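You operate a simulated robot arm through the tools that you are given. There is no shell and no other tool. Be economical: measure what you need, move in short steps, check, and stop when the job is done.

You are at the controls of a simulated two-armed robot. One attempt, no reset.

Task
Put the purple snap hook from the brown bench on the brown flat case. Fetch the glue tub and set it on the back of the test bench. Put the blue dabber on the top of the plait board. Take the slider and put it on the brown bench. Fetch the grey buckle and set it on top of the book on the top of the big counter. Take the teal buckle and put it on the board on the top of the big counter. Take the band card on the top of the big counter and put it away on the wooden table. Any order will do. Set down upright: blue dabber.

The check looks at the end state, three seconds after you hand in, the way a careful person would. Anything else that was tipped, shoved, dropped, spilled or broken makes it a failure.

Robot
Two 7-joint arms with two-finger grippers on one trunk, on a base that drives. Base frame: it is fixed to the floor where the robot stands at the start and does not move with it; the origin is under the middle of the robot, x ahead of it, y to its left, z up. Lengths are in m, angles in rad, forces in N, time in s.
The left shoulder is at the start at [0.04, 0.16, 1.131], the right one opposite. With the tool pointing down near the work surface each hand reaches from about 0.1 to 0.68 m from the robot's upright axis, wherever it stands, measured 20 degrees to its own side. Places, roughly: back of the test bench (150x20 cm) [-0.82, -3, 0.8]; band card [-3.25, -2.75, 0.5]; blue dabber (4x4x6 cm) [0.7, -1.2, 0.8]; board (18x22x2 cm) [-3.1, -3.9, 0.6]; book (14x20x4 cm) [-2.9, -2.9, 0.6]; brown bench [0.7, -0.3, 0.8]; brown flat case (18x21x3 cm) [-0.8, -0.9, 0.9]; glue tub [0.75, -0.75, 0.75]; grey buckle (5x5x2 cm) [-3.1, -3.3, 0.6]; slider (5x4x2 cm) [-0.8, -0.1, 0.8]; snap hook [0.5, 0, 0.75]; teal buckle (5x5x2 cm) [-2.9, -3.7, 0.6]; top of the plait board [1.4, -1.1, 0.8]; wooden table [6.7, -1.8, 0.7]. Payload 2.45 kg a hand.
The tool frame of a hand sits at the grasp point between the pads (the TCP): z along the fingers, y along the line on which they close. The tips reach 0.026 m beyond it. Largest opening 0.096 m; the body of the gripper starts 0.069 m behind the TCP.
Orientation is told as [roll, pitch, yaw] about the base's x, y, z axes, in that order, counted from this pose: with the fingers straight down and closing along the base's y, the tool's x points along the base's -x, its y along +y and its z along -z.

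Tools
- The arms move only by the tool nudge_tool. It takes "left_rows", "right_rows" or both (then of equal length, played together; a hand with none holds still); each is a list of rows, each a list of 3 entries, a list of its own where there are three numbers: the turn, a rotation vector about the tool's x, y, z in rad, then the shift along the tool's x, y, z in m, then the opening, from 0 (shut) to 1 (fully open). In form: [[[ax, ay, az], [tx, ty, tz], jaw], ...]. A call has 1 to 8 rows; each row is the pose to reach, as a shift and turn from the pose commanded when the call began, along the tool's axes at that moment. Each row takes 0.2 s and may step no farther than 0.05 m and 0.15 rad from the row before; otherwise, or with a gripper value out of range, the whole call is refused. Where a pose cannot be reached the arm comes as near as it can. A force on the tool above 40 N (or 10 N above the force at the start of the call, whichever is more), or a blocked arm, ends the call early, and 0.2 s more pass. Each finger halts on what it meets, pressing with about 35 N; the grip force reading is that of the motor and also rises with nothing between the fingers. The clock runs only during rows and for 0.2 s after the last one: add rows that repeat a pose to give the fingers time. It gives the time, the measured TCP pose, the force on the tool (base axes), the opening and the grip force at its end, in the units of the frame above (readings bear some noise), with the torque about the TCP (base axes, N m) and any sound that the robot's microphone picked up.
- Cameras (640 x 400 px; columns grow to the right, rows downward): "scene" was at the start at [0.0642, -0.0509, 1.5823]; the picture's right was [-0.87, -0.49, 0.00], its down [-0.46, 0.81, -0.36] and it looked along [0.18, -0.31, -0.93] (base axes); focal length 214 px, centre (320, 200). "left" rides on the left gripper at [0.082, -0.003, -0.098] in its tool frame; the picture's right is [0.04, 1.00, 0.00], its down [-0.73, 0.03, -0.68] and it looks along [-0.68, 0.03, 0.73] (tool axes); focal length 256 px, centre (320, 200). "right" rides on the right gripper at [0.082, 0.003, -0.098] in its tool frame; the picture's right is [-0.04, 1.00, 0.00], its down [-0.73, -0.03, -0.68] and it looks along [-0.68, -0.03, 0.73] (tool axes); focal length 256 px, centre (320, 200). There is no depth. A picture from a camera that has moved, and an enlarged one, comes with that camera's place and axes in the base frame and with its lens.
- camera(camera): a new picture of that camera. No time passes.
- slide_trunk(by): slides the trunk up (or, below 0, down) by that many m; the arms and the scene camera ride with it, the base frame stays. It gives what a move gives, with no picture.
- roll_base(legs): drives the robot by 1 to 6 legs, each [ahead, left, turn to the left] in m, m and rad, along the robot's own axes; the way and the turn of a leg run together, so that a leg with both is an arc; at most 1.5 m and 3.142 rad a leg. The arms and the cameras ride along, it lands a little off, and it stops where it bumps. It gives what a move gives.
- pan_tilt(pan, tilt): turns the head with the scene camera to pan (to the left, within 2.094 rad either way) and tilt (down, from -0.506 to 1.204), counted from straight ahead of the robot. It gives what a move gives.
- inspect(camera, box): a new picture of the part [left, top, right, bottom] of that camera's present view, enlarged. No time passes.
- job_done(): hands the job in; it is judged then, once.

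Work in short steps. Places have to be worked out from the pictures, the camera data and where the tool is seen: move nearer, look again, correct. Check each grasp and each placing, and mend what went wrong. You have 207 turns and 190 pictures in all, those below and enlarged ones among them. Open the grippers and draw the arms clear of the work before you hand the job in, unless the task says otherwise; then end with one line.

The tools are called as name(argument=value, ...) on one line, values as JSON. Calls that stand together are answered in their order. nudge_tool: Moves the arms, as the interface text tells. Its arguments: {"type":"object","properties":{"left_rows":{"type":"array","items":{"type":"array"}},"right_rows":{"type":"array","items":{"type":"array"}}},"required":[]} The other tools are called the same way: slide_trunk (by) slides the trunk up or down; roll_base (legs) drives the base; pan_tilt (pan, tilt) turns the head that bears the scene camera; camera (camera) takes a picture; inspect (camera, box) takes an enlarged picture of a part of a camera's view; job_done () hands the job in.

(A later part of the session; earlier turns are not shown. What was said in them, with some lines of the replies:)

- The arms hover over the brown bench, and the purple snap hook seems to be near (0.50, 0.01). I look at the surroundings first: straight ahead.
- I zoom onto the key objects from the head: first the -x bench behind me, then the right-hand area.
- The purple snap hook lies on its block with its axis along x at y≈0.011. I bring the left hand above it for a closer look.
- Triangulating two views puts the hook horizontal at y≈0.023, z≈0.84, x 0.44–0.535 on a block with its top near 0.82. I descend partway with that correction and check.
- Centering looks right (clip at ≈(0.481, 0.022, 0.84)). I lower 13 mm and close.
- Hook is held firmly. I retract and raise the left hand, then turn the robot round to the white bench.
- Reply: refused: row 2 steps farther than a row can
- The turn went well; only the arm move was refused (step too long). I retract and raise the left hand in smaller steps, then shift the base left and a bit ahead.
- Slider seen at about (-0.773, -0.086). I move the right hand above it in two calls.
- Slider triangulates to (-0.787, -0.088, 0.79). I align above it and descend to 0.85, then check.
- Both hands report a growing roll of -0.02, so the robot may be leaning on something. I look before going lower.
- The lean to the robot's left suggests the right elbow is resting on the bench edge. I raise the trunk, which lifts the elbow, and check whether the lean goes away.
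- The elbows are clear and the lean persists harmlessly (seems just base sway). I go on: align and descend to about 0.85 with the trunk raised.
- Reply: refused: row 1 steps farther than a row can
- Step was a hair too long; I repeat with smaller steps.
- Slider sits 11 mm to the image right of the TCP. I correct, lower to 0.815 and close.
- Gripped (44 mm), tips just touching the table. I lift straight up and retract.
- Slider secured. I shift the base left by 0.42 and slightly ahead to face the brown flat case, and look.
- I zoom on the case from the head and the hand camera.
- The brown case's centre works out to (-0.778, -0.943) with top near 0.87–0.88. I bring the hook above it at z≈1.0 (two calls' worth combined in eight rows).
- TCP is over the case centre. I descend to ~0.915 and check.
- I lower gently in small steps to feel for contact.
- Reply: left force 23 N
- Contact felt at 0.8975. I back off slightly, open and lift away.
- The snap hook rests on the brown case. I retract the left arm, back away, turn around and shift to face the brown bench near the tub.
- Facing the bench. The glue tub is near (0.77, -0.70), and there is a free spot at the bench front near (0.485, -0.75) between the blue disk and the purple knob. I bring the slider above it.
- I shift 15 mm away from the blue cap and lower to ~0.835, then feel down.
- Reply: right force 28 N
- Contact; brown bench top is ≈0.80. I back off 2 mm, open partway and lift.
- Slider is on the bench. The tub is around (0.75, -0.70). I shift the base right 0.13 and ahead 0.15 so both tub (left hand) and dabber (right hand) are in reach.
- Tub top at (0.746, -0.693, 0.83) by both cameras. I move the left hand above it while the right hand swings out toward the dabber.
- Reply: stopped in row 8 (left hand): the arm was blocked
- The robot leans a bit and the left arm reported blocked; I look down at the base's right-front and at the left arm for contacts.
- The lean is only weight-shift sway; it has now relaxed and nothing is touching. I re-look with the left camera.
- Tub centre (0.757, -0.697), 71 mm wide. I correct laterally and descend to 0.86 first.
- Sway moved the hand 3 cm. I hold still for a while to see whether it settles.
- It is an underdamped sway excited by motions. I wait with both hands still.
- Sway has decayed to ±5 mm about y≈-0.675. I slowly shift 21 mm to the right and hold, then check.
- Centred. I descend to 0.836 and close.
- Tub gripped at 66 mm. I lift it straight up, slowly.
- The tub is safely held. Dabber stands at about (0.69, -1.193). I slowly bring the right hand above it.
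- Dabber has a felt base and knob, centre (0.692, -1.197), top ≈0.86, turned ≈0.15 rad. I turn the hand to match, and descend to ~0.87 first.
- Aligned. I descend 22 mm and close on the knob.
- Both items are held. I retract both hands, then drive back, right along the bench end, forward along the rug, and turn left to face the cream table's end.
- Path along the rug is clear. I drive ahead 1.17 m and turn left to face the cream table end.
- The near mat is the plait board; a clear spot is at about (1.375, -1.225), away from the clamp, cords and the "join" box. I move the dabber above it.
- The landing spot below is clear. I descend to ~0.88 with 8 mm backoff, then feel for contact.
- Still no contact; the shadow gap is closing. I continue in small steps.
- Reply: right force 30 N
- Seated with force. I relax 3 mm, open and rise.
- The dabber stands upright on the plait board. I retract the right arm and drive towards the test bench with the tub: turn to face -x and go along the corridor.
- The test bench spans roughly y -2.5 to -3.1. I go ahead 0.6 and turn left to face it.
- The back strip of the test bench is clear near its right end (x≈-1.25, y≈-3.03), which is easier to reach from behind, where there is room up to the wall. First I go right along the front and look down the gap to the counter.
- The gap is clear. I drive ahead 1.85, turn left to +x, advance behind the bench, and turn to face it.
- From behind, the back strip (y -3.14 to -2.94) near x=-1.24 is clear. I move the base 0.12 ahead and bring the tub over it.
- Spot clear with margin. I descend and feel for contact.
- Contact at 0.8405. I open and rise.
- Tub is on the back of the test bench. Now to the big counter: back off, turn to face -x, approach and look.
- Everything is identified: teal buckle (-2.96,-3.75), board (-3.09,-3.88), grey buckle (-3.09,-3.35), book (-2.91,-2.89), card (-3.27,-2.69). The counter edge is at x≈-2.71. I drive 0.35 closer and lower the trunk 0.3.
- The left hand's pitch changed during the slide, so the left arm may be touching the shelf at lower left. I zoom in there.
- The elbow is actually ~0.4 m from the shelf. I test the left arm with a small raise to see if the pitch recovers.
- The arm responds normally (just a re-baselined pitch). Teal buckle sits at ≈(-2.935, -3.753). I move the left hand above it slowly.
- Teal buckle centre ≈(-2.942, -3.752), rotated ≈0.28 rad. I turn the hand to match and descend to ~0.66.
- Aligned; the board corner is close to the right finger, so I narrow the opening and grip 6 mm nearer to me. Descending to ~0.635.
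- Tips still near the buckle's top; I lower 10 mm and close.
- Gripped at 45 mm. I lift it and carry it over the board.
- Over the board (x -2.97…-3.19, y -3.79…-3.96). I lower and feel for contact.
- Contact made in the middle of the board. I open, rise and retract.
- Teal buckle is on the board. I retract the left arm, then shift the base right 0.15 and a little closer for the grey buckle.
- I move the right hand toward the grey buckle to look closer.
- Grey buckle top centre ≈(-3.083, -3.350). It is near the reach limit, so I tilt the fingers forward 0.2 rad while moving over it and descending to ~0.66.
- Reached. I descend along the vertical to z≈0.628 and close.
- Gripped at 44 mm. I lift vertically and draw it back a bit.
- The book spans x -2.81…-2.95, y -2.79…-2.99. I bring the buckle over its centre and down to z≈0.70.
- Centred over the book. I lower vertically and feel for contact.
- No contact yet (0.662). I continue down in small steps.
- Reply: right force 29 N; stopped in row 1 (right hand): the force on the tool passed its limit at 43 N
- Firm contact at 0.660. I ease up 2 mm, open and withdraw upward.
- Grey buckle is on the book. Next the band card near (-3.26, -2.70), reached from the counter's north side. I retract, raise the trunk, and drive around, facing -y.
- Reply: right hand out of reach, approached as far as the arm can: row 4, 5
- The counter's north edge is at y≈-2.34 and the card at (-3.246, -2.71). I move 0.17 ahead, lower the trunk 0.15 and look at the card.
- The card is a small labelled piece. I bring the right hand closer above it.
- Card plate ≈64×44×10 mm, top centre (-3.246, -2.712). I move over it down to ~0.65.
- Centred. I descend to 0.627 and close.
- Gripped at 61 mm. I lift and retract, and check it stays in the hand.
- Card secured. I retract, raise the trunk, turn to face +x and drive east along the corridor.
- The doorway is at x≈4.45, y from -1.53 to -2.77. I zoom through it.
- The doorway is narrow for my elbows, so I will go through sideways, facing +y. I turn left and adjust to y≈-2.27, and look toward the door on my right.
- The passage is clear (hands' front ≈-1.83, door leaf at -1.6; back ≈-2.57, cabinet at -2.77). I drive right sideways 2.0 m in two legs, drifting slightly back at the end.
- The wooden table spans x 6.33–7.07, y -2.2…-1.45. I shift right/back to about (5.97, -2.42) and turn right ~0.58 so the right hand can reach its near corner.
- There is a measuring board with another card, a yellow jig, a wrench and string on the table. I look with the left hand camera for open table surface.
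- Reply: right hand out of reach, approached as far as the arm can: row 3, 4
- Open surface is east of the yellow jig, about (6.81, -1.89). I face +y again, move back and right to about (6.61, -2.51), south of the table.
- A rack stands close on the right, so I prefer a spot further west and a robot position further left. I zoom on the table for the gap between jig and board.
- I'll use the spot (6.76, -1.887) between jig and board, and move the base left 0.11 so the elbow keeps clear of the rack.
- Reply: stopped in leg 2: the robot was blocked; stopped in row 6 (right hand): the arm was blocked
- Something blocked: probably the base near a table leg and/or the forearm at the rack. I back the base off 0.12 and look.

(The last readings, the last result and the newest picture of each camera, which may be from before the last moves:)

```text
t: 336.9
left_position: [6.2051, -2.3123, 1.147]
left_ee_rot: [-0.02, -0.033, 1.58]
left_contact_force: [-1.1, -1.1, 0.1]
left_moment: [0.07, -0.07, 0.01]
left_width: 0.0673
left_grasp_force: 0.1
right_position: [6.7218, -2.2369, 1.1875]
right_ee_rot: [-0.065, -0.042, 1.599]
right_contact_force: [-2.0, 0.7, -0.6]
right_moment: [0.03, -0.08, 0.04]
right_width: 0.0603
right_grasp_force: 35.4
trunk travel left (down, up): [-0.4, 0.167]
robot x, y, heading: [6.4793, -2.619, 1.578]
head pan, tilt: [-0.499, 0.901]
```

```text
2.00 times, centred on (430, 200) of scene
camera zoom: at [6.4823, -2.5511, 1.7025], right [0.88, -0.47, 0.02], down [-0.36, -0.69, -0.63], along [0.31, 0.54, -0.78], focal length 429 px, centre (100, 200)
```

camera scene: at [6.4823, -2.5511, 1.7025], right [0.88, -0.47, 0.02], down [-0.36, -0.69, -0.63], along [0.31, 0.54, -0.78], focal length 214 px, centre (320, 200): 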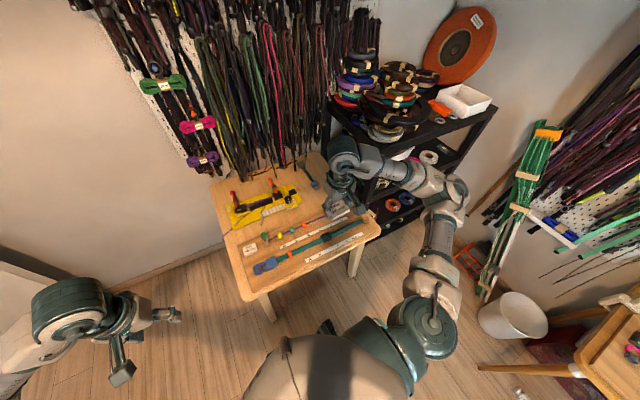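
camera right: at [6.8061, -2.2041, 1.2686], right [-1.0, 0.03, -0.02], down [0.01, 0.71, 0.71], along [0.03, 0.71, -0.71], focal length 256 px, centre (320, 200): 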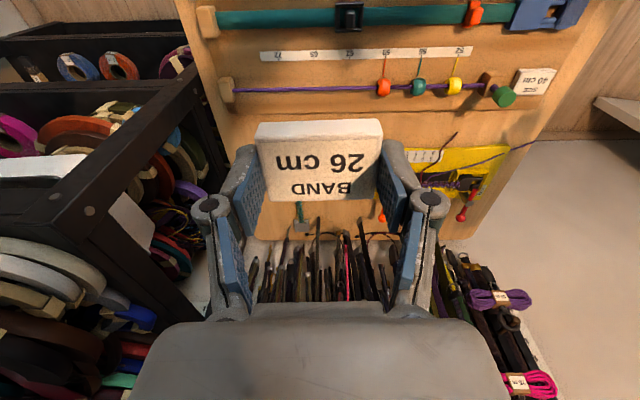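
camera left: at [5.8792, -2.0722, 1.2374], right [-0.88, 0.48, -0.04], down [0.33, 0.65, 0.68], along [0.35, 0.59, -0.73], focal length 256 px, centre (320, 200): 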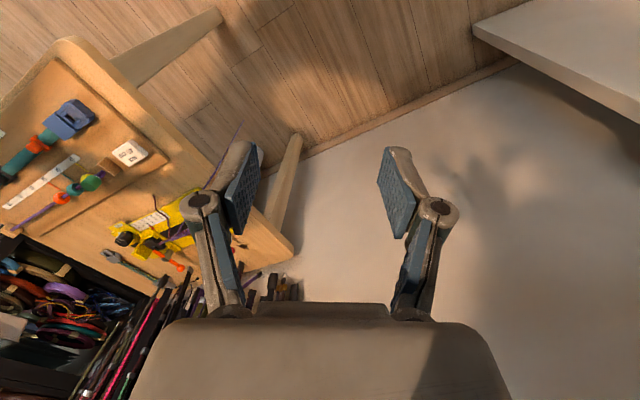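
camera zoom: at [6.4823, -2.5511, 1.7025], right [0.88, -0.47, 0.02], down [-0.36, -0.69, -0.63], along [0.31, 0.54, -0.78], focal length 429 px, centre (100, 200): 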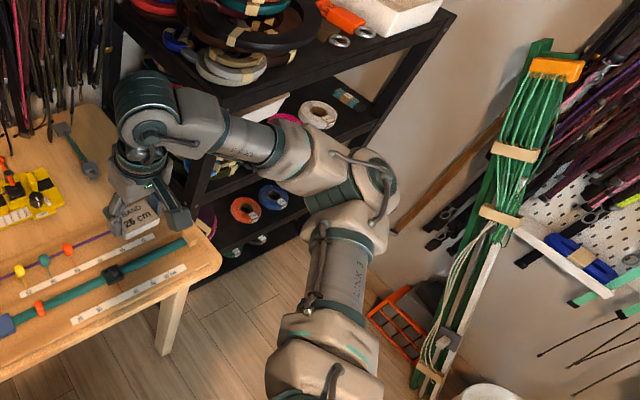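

Now free again. I look down at the base front and table legs to see what was touched.

pan_tilt(pan=0.0, tilt=1.2)

camera(camera="scene")

pan_tilt(pan=0.9, tilt=0.9)

camera(camera="scene")

```text
t: 337.9
left_position: [6.2034, -2.3167, 1.1481]
left_ee_rot: [-0.014, -0.035, 1.583]
left_contact_force: [0.7, 0.0, 0.1]
left_moment: [0.02, 0.03, -0.01]
left_width: 0.0671
left_grasp_force: 0.0
right_position: [6.7176, -2.2409, 1.1898]
right_ee_rot: [-0.062, -0.045, 1.6]
right_contact_force: [0.2, -0.2, -0.1]
right_moment: [-0.02, -0.04, -0.02]
right_width: 0.0605
right_grasp_force: 35.0
trunk travel left (down, up): [-0.4, 0.167]
robot x, y, heading: [6.4753, -2.6149, 1.579]
head pan, tilt: [0.0, 1.201]
```

```text
58 pictures are left
camera scene: at [6.4474, -2.5653, 1.6823], right [1.0, 0.01, 0.02], down [0.01, -0.93, -0.36], along [0.01, 0.36, -0.93], focal length 214 px, centre (320, 200)
```

scene: 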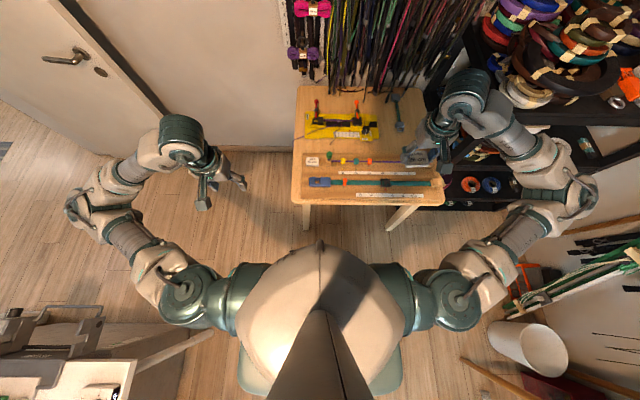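

```text
t: 339.1
left_position: [6.2375, -2.3156, 1.1547]
left_ee_rot: [0.004, -0.037, 1.576]
left_contact_force: [0.6, 0.2, 0.2]
left_moment: [0.0, 0.0, 0.03]
left_width: 0.0671
left_grasp_force: 0.0
right_position: [6.7541, -2.2417, 1.182]
right_ee_rot: [-0.036, -0.045, 1.595]
right_contact_force: [0.7, -0.7, -1.0]
right_moment: [0.03, 0.0, -0.01]
right_width: 0.0607
right_grasp_force: 34.8
trunk travel left (down, up): [-0.4, 0.167]
robot x, y, heading: [6.4843, -2.618, 1.577]
head pan, tilt: [0.901, 0.901]
```

```text
57 pictures are left
camera scene: at [6.4167, -2.5729, 1.7019], right [0.62, 0.79, 0.0], down [0.62, -0.48, -0.62], along [-0.48, 0.38, -0.79], focal length 214 px, centre (320, 200)
```

scene: 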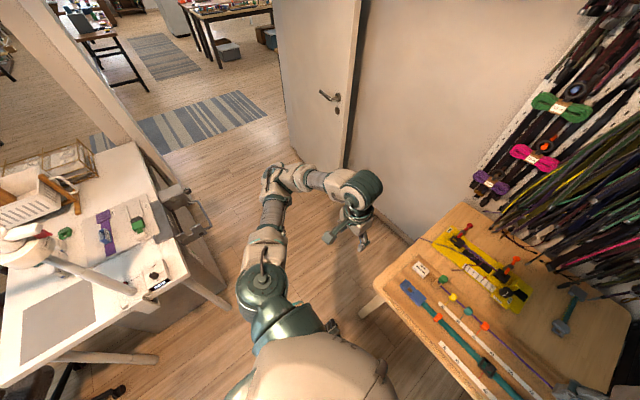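

Nothing is visibly touched; the "blocked" stops look like sway artefacts after the quick sideways leg. I lower the trunk 0.1 for stability, and let it settle.

slide_trunk(by=-0.1)

pan_tilt(pan=-0.2, tilt=0.95)

nudge_tool(right_rows=[[[0, 0, 0], [0, 0, 0], 0.3], [[0, 0, 0], [0, 0, 0], 0.3], [[0, 0, 0], [0, 0, 0], 0.3], [[0, 0, 0], [0, 0, 0], 0.3], [[0, 0, 0], [0, 0, 0], 0.3], [[0, 0, 0], [0, 0, 0], 0.3], [[0, 0, 0], [0, 0, 0], 0.3], [[0, 0, 0], [0, 0, 0], 0.3]])

nudge_tool(right_rows=[[[0, 0, 0], [0, 0, 0], 0.3], [[0, 0, 0], [0, 0, 0], 0.3], [[0, 0, 0], [0, 0, 0], 0.3], [[0, 0, 0], [0, 0, 0], 0.3], [[0, 0, 0], [0, 0, 0], 0.3]])

camera(camera="scene")

```text
t: 340.4
left_position: [6.2255, -2.3167, 1.0533]
left_ee_rot: [0.004, -0.039, 1.581]
left_contact_force: [-0.2, 0.1, 0.3]
left_moment: [0.01, -0.01, -0.01]
left_width: 0.067
left_grasp_force: 0.0
right_position: [6.7415, -2.2408, 1.0845]
right_ee_rot: [-0.046, -0.045, 1.6]
right_contact_force: [0.2, 0.8, 0.5]
right_moment: [-0.04, 0.01, 0.01]
right_width: 0.0604
right_grasp_force: 35.0
trunk travel left (down, up): [-0.3, 0.267]
robot x, y, heading: [6.4794, -2.6159, 1.581]
head pan, tilt: [0.901, 0.901]
```

```text
t: 341.7
left_position: [6.2327, -2.3157, 1.0535]
left_ee_rot: [0.007, -0.036, 1.578]
left_contact_force: [0.3, 0.0, -0.8]
left_moment: [0.02, 0.04, 0.0]
left_width: 0.0673
left_grasp_force: 0.0
right_position: [6.7516, -2.2404, 1.0837]
right_ee_rot: [-0.042, -0.043, 1.598]
right_contact_force: [-0.1, 0.4, -1.4]
right_moment: [0.0, 0.02, 0.0]
right_width: 0.0605
right_grasp_force: 34.8
trunk travel left (down, up): [-0.3, 0.267]
robot x, y, heading: [6.4828, -2.6194, 1.576]
head pan, tilt: [-0.201, 0.949]
```

```text
t: 343.5
left_position: [6.2371, -2.316, 1.0548]
left_ee_rot: [0.011, -0.037, 1.578]
left_contact_force: [0.3, -1.0, 0.5]
left_moment: [0.01, 0.06, 0.01]
left_width: 0.067
left_grasp_force: 0.1
right_position: [6.7559, -2.241, 1.0819]
right_ee_rot: [-0.036, -0.044, 1.595]
right_contact_force: [0.8, 0.3, 0.4]
right_moment: [0.01, 0.04, -0.01]
right_width: 0.0604
right_grasp_force: 34.6
trunk travel left (down, up): [-0.3, 0.267]
robot x, y, heading: [6.4852, -2.6191, 1.578]
head pan, tilt: [-0.201, 0.949]
```

```text
t: 344.7
left_position: [6.2354, -2.317, 1.0541]
left_ee_rot: [0.008, -0.037, 1.58]
left_contact_force: [0.4, -0.6, 0.0]
left_moment: [-0.01, 0.04, -0.02]
left_width: 0.0677
left_grasp_force: 0.1
right_position: [6.7523, -2.2403, 1.0824]
right_ee_rot: [-0.038, -0.045, 1.597]
right_contact_force: [-0.4, -1.2, -0.8]
right_moment: [0.06, 0.0, -0.03]
right_width: 0.0606
right_grasp_force: 34.7
trunk travel left (down, up): [-0.3, 0.267]
robot x, y, heading: [6.4812, -2.6178, 1.574]
head pan, tilt: [-0.201, 0.949]
```

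```text
56 pictures are left
camera scene: at [6.5127, -2.512, 1.5982], right [0.98, -0.19, -0.01], down [-0.16, -0.8, -0.58], along [0.1, 0.57, -0.82], focal length 214 px, centre (320, 200)
```

scene: 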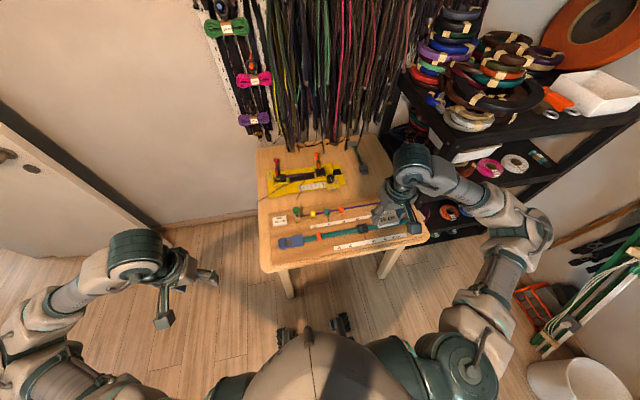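

Settled; table unmoved. I advance gently 0.11 m and re-check.

roll_base(legs=[[0.11, 0, 0]])

nudge_tool(right_rows=[[[0, 0, 0], [0, 0, 0], 0.3], [[0, 0, 0], [0, 0, 0], 0.3], [[0, 0, 0], [0, 0, 0], 0.3], [[0, 0, 0], [0, 0, 0], 0.3], [[0, 0, 0], [0, 0, 0], 0.3]])

camera(camera="right")

camera(camera="scene")

```text
t: 345.9
left_position: [6.2149, -2.206, 1.0505]
left_ee_rot: [-0.007, -0.036, 1.582]
left_contact_force: [-1.2, 0.0, -0.5]
left_moment: [0.0, -0.1, -0.02]
left_width: 0.0672
left_grasp_force: 0.0
right_position: [6.733, -2.1321, 1.0863]
right_ee_rot: [-0.053, -0.044, 1.599]
right_contact_force: [-1.6, 0.3, 0.0]
right_moment: [0.01, -0.09, 0.0]
right_width: 0.0605
right_grasp_force: 34.6
trunk travel left (down, up): [-0.3, 0.267]
robot x, y, heading: [6.4766, -2.5091, 1.58]
head pan, tilt: [-0.201, 0.949]
```

```text
t: 347.1
left_position: [6.2323, -2.2092, 1.0555]
left_ee_rot: [0.007, -0.039, 1.579]
left_contact_force: [1.1, 0.7, 0.5]
left_moment: [-0.03, 0.02, 0.01]
left_width: 0.0671
left_grasp_force: 0.0
right_position: [6.7491, -2.1328, 1.0837]
right_ee_rot: [-0.036, -0.044, 1.6]
right_contact_force: [0.7, 0.6, -1.6]
right_moment: [0.03, 0.02, 0.0]
right_width: 0.0605
right_grasp_force: 34.7
trunk travel left (down, up): [-0.3, 0.267]
robot x, y, heading: [6.4819, -2.5032, 1.575]
head pan, tilt: [-0.201, 0.949]
```

```text
55 pictures are left
camera right: at [6.7441, -2.2194, 1.1766], right [-1.0, 0.01, -0.04], down [-0.02, 0.7, 0.71], along [0.04, 0.71, -0.7], focal length 256 px, centre (320, 200)
```

right: 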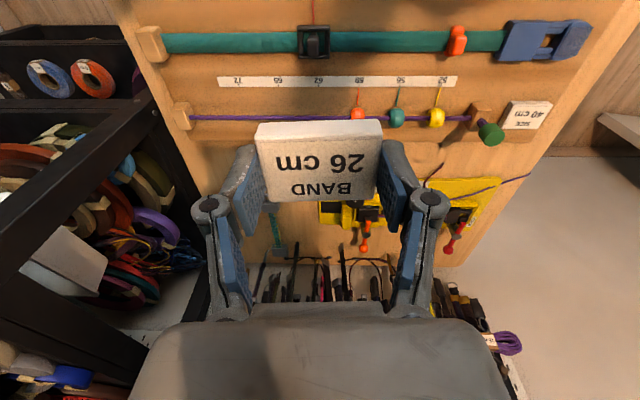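

```text
54 pictures are left
camera scene: at [6.5007, -2.4025, 1.5983], right [0.98, -0.19, 0.0], down [-0.16, -0.8, -0.58], along [0.11, 0.57, -0.82], focal length 214 px, centre (320, 200)
```

scene: 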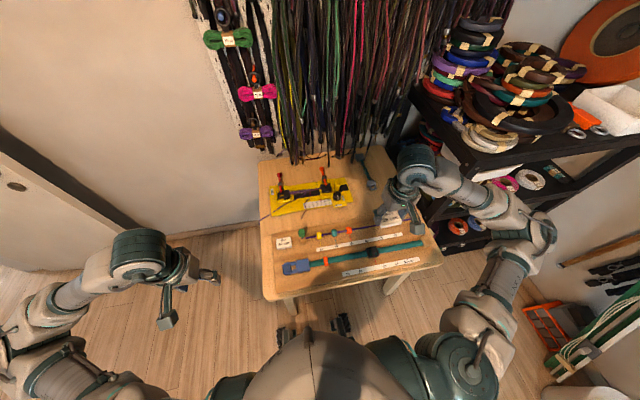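

No block this time. I carry the card forward over the gap at z≈0.93, slowly.

nudge_tool(right_rows=[[[0, 0, 0], [-0.015, -0.001, 0.01], 0.3], [[0, 0, 0], [-0.04, -0.003, 0.03], 0.3], [[0, 0, 0], [-0.07, -0.006, 0.05], 0.3], [[0, 0, 0], [-0.1, -0.009, 0.075], 0.3], [[0, 0, 0], [-0.13, -0.012, 0.1], 0.3], [[0, 0, 0], [-0.16, -0.016, 0.125], 0.3], [[0, 0, 0], [-0.185, -0.019, 0.142], 0.3], [[0, 0, 0], [-0.196, -0.02, 0.15], 0.3]])

nudge_tool(right_rows=[[[0, 0, 0], [0, 0, 0], 0.3], [[0, 0, 0], [0, 0, 0], 0.3], [[0, 0, 0], [0, 0, 0], 0.3], [[0, 0, 0], [0, 0, 0], 0.3], [[0, 0, 0], [0, 0, 0], 0.3]])

camera(camera="right")

inspect(camera="scene", box=[250, 120, 470, 300])

```text
t: 348.9
left_position: [6.2296, -2.2084, 1.0548]
left_ee_rot: [0.006, -0.038, 1.579]
left_contact_force: [-0.1, -0.2, 0.1]
left_moment: [-0.01, -0.02, 0.01]
left_width: 0.0671
left_grasp_force: 0.1
right_position: [6.7653, -1.9286, 0.9434]
right_ee_rot: [-0.041, -0.046, 1.598]
right_contact_force: [0.4, -1.0, 0.7]
right_moment: [0.0, 0.03, -0.02]
right_width: 0.0604
right_grasp_force: 34.9
trunk travel left (down, up): [-0.3, 0.267]
robot x, y, heading: [6.4776, -2.5054, 1.575]
head pan, tilt: [-0.201, 0.949]
```

```text
t: 350.1
left_position: [6.2266, -2.2092, 1.0548]
left_ee_rot: [0.002, -0.04, 1.582]
left_contact_force: [-1.3, 0.0, -0.1]
left_moment: [-0.02, 0.01, 0.02]
left_width: 0.0674
left_grasp_force: 0.0
right_position: [6.764, -1.9301, 0.9439]
right_ee_rot: [-0.042, -0.044, 1.598]
right_contact_force: [0.0, -0.2, 0.2]
right_moment: [0.04, 0.01, -0.03]
right_width: 0.0605
right_grasp_force: 35.0
trunk travel left (down, up): [-0.3, 0.267]
robot x, y, heading: [6.4753, -2.5095, 1.576]
head pan, tilt: [-0.201, 0.949]
```

```text
53 pictures are left
camera right: at [6.7578, -2.0157, 1.0377], right [-1.0, 0.01, -0.04], down [-0.02, 0.7, 0.71], along [0.04, 0.71, -0.7], focal length 256 px, centre (320, 200)
```

right: 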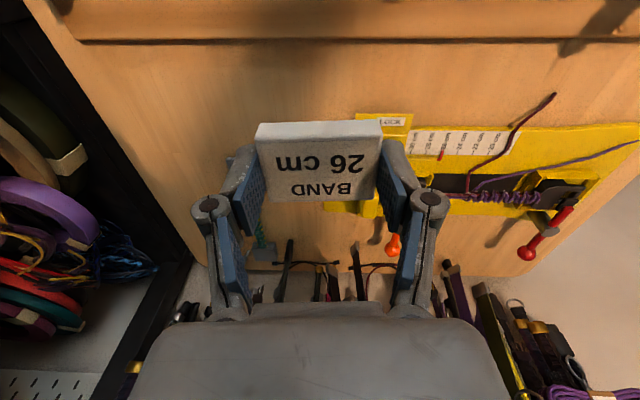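

```text
2.22 times, centred on (360, 210) of scene
camera zoom: at [6.4933, -2.4018, 1.5984], right [0.98, -0.19, 0.0], down [-0.16, -0.8, -0.58], along [0.11, 0.57, -0.82], focal length 477 px, centre (231, 178)
```

zoom: 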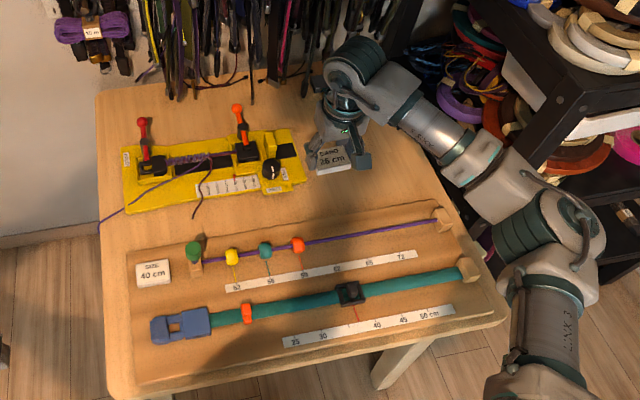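

The free patch at x≈6.79, y≈-1.885 is clear of jig (corner at (6.724,-1.86)) and board rim (-1.94). I move there and down to ~0.80.

nudge_tool(right_rows=[[[0, 0, 0], [-0.008, -0.005, 0.015], 0.3], [[0, 0, 0], [-0.018, -0.01, 0.035], 0.3], [[0, 0, 0], [-0.028, -0.016, 0.06], 0.3], [[0, 0, 0], [-0.035, -0.02, 0.085], 0.3], [[0, 0, 0], [-0.038, -0.022, 0.11], 0.3], [[0, 0, 0], [-0.038, -0.022, 0.13], 0.3], [[0, 0, 0], [-0.038, -0.022, 0.14], 0.3], [[0, 0, 0], [-0.038, -0.022, 0.14], 0.3]])

nudge_tool(right_rows=[[[0, 0, 0], [0, 0, 0], 0.3], [[0, 0, 0], [0, 0, 0], 0.3], [[0, 0, 0], [0, 0, 0], 0.3]])

camera(camera="right")

inspect(camera="scene", box=[250, 120, 470, 300])

```text
t: 351.9
left_position: [6.2263, -2.2085, 1.0537]
left_ee_rot: [0.005, -0.038, 1.582]
left_contact_force: [0.3, 0.3, 0.6]
left_moment: [0.0, -0.01, 0.02]
left_width: 0.0671
left_grasp_force: 0.1
right_position: [6.79, -1.8855, 0.8081]
right_ee_rot: [-0.042, -0.045, 1.601]
right_contact_force: [-0.3, -0.4, 0.2]
right_moment: [0.01, 0.03, 0.01]
right_width: 0.0605
right_grasp_force: 34.8
trunk travel left (down, up): [-0.3, 0.267]
robot x, y, heading: [6.4756, -2.5089, 1.579]
head pan, tilt: [-0.201, 0.949]
```

```text
t: 352.7
left_position: [6.2256, -2.2082, 1.054]
left_ee_rot: [0.004, -0.038, 1.582]
left_contact_force: [0.3, 1.0, 0.0]
left_moment: [-0.02, 0.02, 0.0]
left_width: 0.0669
left_grasp_force: 0.1
right_position: [6.7909, -1.8848, 0.808]
right_ee_rot: [-0.042, -0.045, 1.599]
right_contact_force: [-0.1, 0.7, -0.6]
right_moment: [0.01, 0.02, -0.02]
right_width: 0.0605
right_grasp_force: 34.9
trunk travel left (down, up): [-0.3, 0.267]
robot x, y, heading: [6.4738, -2.5102, 1.578]
head pan, tilt: [-0.201, 0.949]
```

```text
51 pictures are left
camera right: at [6.7847, -1.9713, 0.9012], right [-1.0, 0.01, -0.04], down [-0.02, 0.7, 0.71], along [0.04, 0.71, -0.7], focal length 256 px, centre (320, 200)
```

right: 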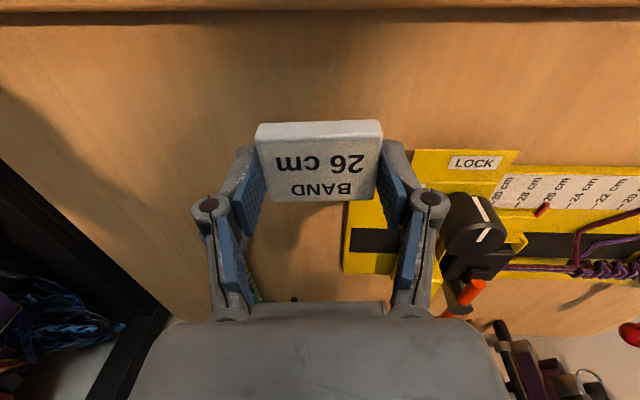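

```text
2.22 times, centred on (360, 210) of scene
camera zoom: at [6.493, -2.4015, 1.5984], right [0.98, -0.19, 0.0], down [-0.16, -0.8, -0.58], along [0.11, 0.57, -0.82], focal length 477 px, centre (231, 178)
```

zoom: 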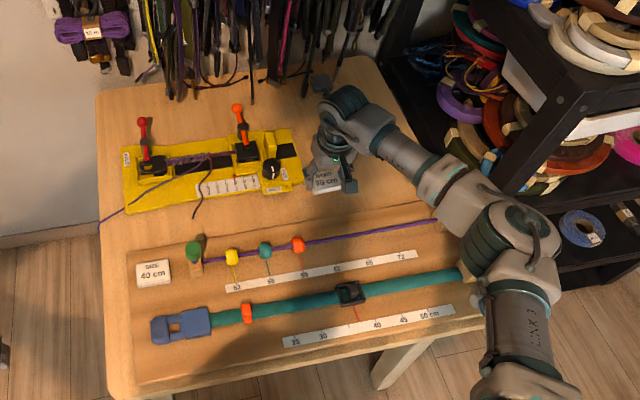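

Clear of the jig. I descend to feel contact.

nudge_tool(right_rows=[[[0, 0, 0], [0.001, 0.001, 0.015], 0.3], [[0, 0, 0], [0.002, 0.001, 0.03], 0.3], [[0, 0, 0], [0.002, 0.002, 0.045], 0.3], [[0, 0, 0], [0.002, 0.002, 0.045], 0.3]])

nudge_tool(right_rows=[[[0, 0, 0], [0, 0, 0.004], 0.3], [[0, 0, 0], [0, 0, 0.008], 0.3]])

camera(camera="right")

```text
t: 353.7
left_position: [6.2249, -2.2114, 1.0561]
left_ee_rot: [0.002, -0.041, 1.58]
left_contact_force: [-0.5, 0.7, 0.1]
left_moment: [0.01, -0.03, 0.02]
left_width: 0.0671
left_grasp_force: 0.1
right_position: [6.7911, -1.8854, 0.7645]
right_ee_rot: [-0.044, -0.05, 1.599]
right_contact_force: [3.4, -0.1, 20.0]
right_moment: [-0.49, 0.27, 0.09]
right_width: 0.0608
right_grasp_force: 34.7
trunk travel left (down, up): [-0.3, 0.267]
robot x, y, heading: [6.4742, -2.5061, 1.574]
head pan, tilt: [-0.201, 0.949]
```

```text
t: 354.3
left_position: [6.2248, -2.2105, 1.0542]
left_ee_rot: [0.003, -0.04, 1.579]
left_contact_force: [-0.1, 0.5, -0.2]
left_moment: [-0.03, -0.02, 0.02]
left_width: 0.0674
left_grasp_force: 0.1
right_position: [6.7899, -1.8841, 0.7651]
right_ee_rot: [-0.039, -0.052, 1.597]
right_contact_force: [0.1, -12.1, 22.1]
right_moment: [-0.65, 0.36, 0.18]
right_width: 0.0609
right_grasp_force: 35.7
trunk travel left (down, up): [-0.3, 0.267]
robot x, y, heading: [6.4757, -2.5073, 1.577]
head pan, tilt: [-0.201, 0.949]
stopped in row 2 (right hand): the force on the tool passed its limit at 44 N (the readings are from after the stop); the commanded pose is now the measured one
```

```text
49 pictures are left
camera right: at [6.7837, -1.9715, 0.8573], right [-1.0, 0.02, -0.04], down [-0.02, 0.7, 0.72], along [0.04, 0.72, -0.69], focal length 256 px, centre (320, 200)
```

right: 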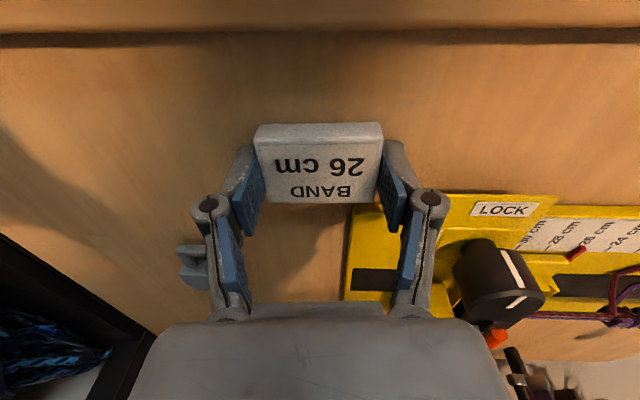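

Firm contact at 0.765 (table ≈0.738). I ease off 2 mm, open slightly, and rise straight.

nudge_tool(right_rows=[[[0, 0, 0], [0, 0, -0.002], 0.4], [[0, 0, 0], [0, 0, -0.003], 0.7], [[0, 0, 0], [0, 0, -0.003], 0.78], [[0, 0, 0], [0, 0, -0.003], 0.78], [[0, 0, 0], [-0.001, 0, -0.025], 0.78], [[0, 0, 0], [-0.002, 0, -0.06], 0.78], [[0, 0, 0], [0, 0, -0.1], 0.78], [[0, 0, 0], [0, 0, -0.14], 0.78]])

camera(camera="right")

inspect(camera="scene", box=[250, 120, 470, 300])

```text
t: 356.1
left_position: [6.2256, -2.2106, 1.0548]
left_ee_rot: [0.003, -0.041, 1.581]
left_contact_force: [0.7, -0.3, 0.8]
left_moment: [0.0, -0.01, 0.02]
left_width: 0.0671
left_grasp_force: 0.1
right_position: [6.7861, -1.8914, 0.9018]
right_ee_rot: [-0.041, -0.053, 1.597]
right_contact_force: [1.2, -0.5, -0.7]
right_moment: [0.02, 0.0, 0.01]
right_width: 0.0747
right_grasp_force: 0.1
trunk travel left (down, up): [-0.3, 0.267]
robot x, y, heading: [6.4752, -2.5035, 1.581]
head pan, tilt: [-0.201, 0.949]
```

```text
48 pictures are left
camera right: at [6.7795, -1.978, 0.9948], right [-1.0, 0.02, -0.04], down [-0.02, 0.7, 0.72], along [0.04, 0.72, -0.7], focal length 256 px, centre (320, 200)
```

right: 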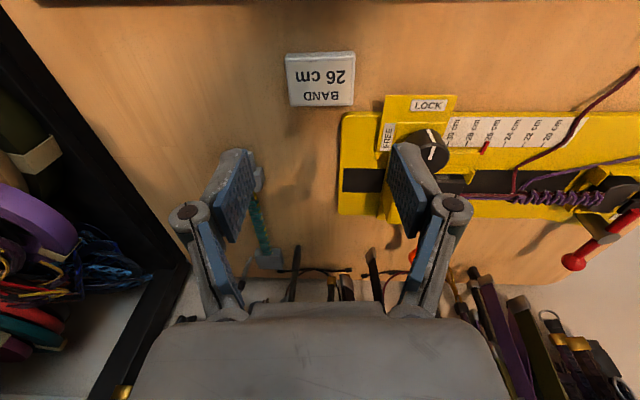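

```text
2.22 times, centred on (360, 210) of scene
camera zoom: at [6.4926, -2.4025, 1.5985], right [0.98, -0.19, 0.0], down [-0.16, -0.8, -0.58], along [0.11, 0.57, -0.81], focal length 477 px, centre (231, 178)
```

zoom: 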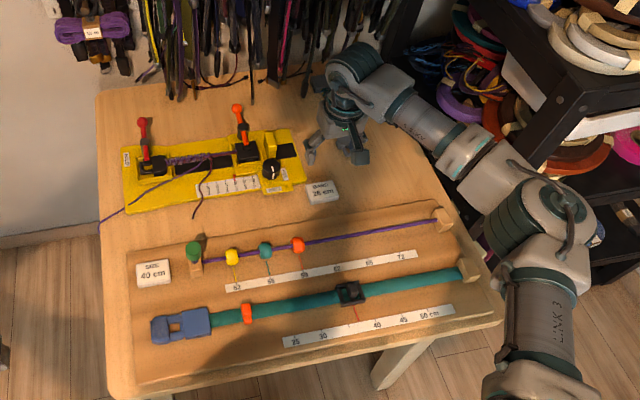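

The card lies flat on the wooden table. I retract the right arm and back the robot away.

nudge_tool(right_rows=[[[0, 0, 0], [0.02, 0, -0.02], 0.78], [[0, 0, 0], [0.05, 0, -0.05], 0.78], [[0, 0, 0], [0.085, 0, -0.08], 0.78], [[0, 0, 0], [0.12, 0, -0.11], 0.78], [[0, 0, 0], [0.155, 0, -0.13], 0.78], [[0, 0, 0], [0.19, 0, -0.14], 0.78], [[0, 0, 0], [0.22, 0, -0.14], 0.78]])

roll_base(legs=[[-0.12, 0, 0]])

inspect(camera="scene", box=[230, 80, 560, 320])

```text
t: 357.7
left_position: [6.2268, -2.2108, 1.0558]
left_ee_rot: [0.004, -0.041, 1.579]
left_contact_force: [0.0, -0.3, -0.3]
left_moment: [0.0, -0.04, -0.04]
left_width: 0.067
left_grasp_force: 0.0
right_position: [6.787, -2.1203, 1.0297]
right_ee_rot: [-0.04, -0.054, 1.598]
right_contact_force: [0.6, 0.4, -0.1]
right_moment: [0.03, 0.0, 0.0]
right_width: 0.0749
right_grasp_force: 0.1
trunk travel left (down, up): [-0.3, 0.267]
robot x, y, heading: [6.478, -2.5082, 1.571]
head pan, tilt: [-0.201, 0.949]
```

```text
t: 358.9
left_position: [6.2256, -2.3295, 1.055]
left_ee_rot: [0.003, -0.041, 1.582]
left_contact_force: [0.5, 0.0, -0.2]
left_moment: [-0.01, -0.02, -0.02]
left_width: 0.067
left_grasp_force: 0.1
right_position: [6.7872, -2.2375, 1.0287]
right_ee_rot: [-0.038, -0.054, 1.598]
right_contact_force: [0.5, -0.6, 0.4]
right_moment: [0.01, -0.03, 0.01]
right_width: 0.075
right_grasp_force: 0.0
trunk travel left (down, up): [-0.3, 0.267]
robot x, y, heading: [6.4788, -2.6245, 1.58]
head pan, tilt: [-0.201, 0.949]
```

```text
1.67 times, centred on (395, 200) of scene
camera zoom: at [6.4942, -2.5212, 1.5983], right [0.98, -0.19, 0.0], down [-0.16, -0.8, -0.58], along [0.11, 0.57, -0.82], focal length 358 px, centre (195, 200)
```

zoom: 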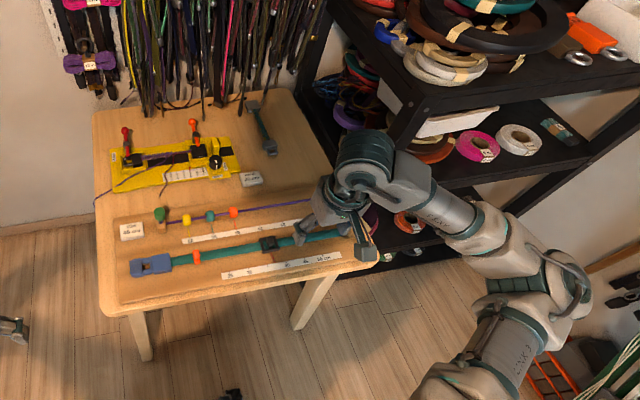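

All seven items are placed, both grippers are open and the arms are clear of the work. I hand the job in.

job_done()

```text
The job is handed in.
```

I placed all seven items and handed the job in; the blue dabber stands upright on the plait board. Twice near the wooden table a move was reported as blocked. I found no contact, and nothing looked disturbed afterwards.
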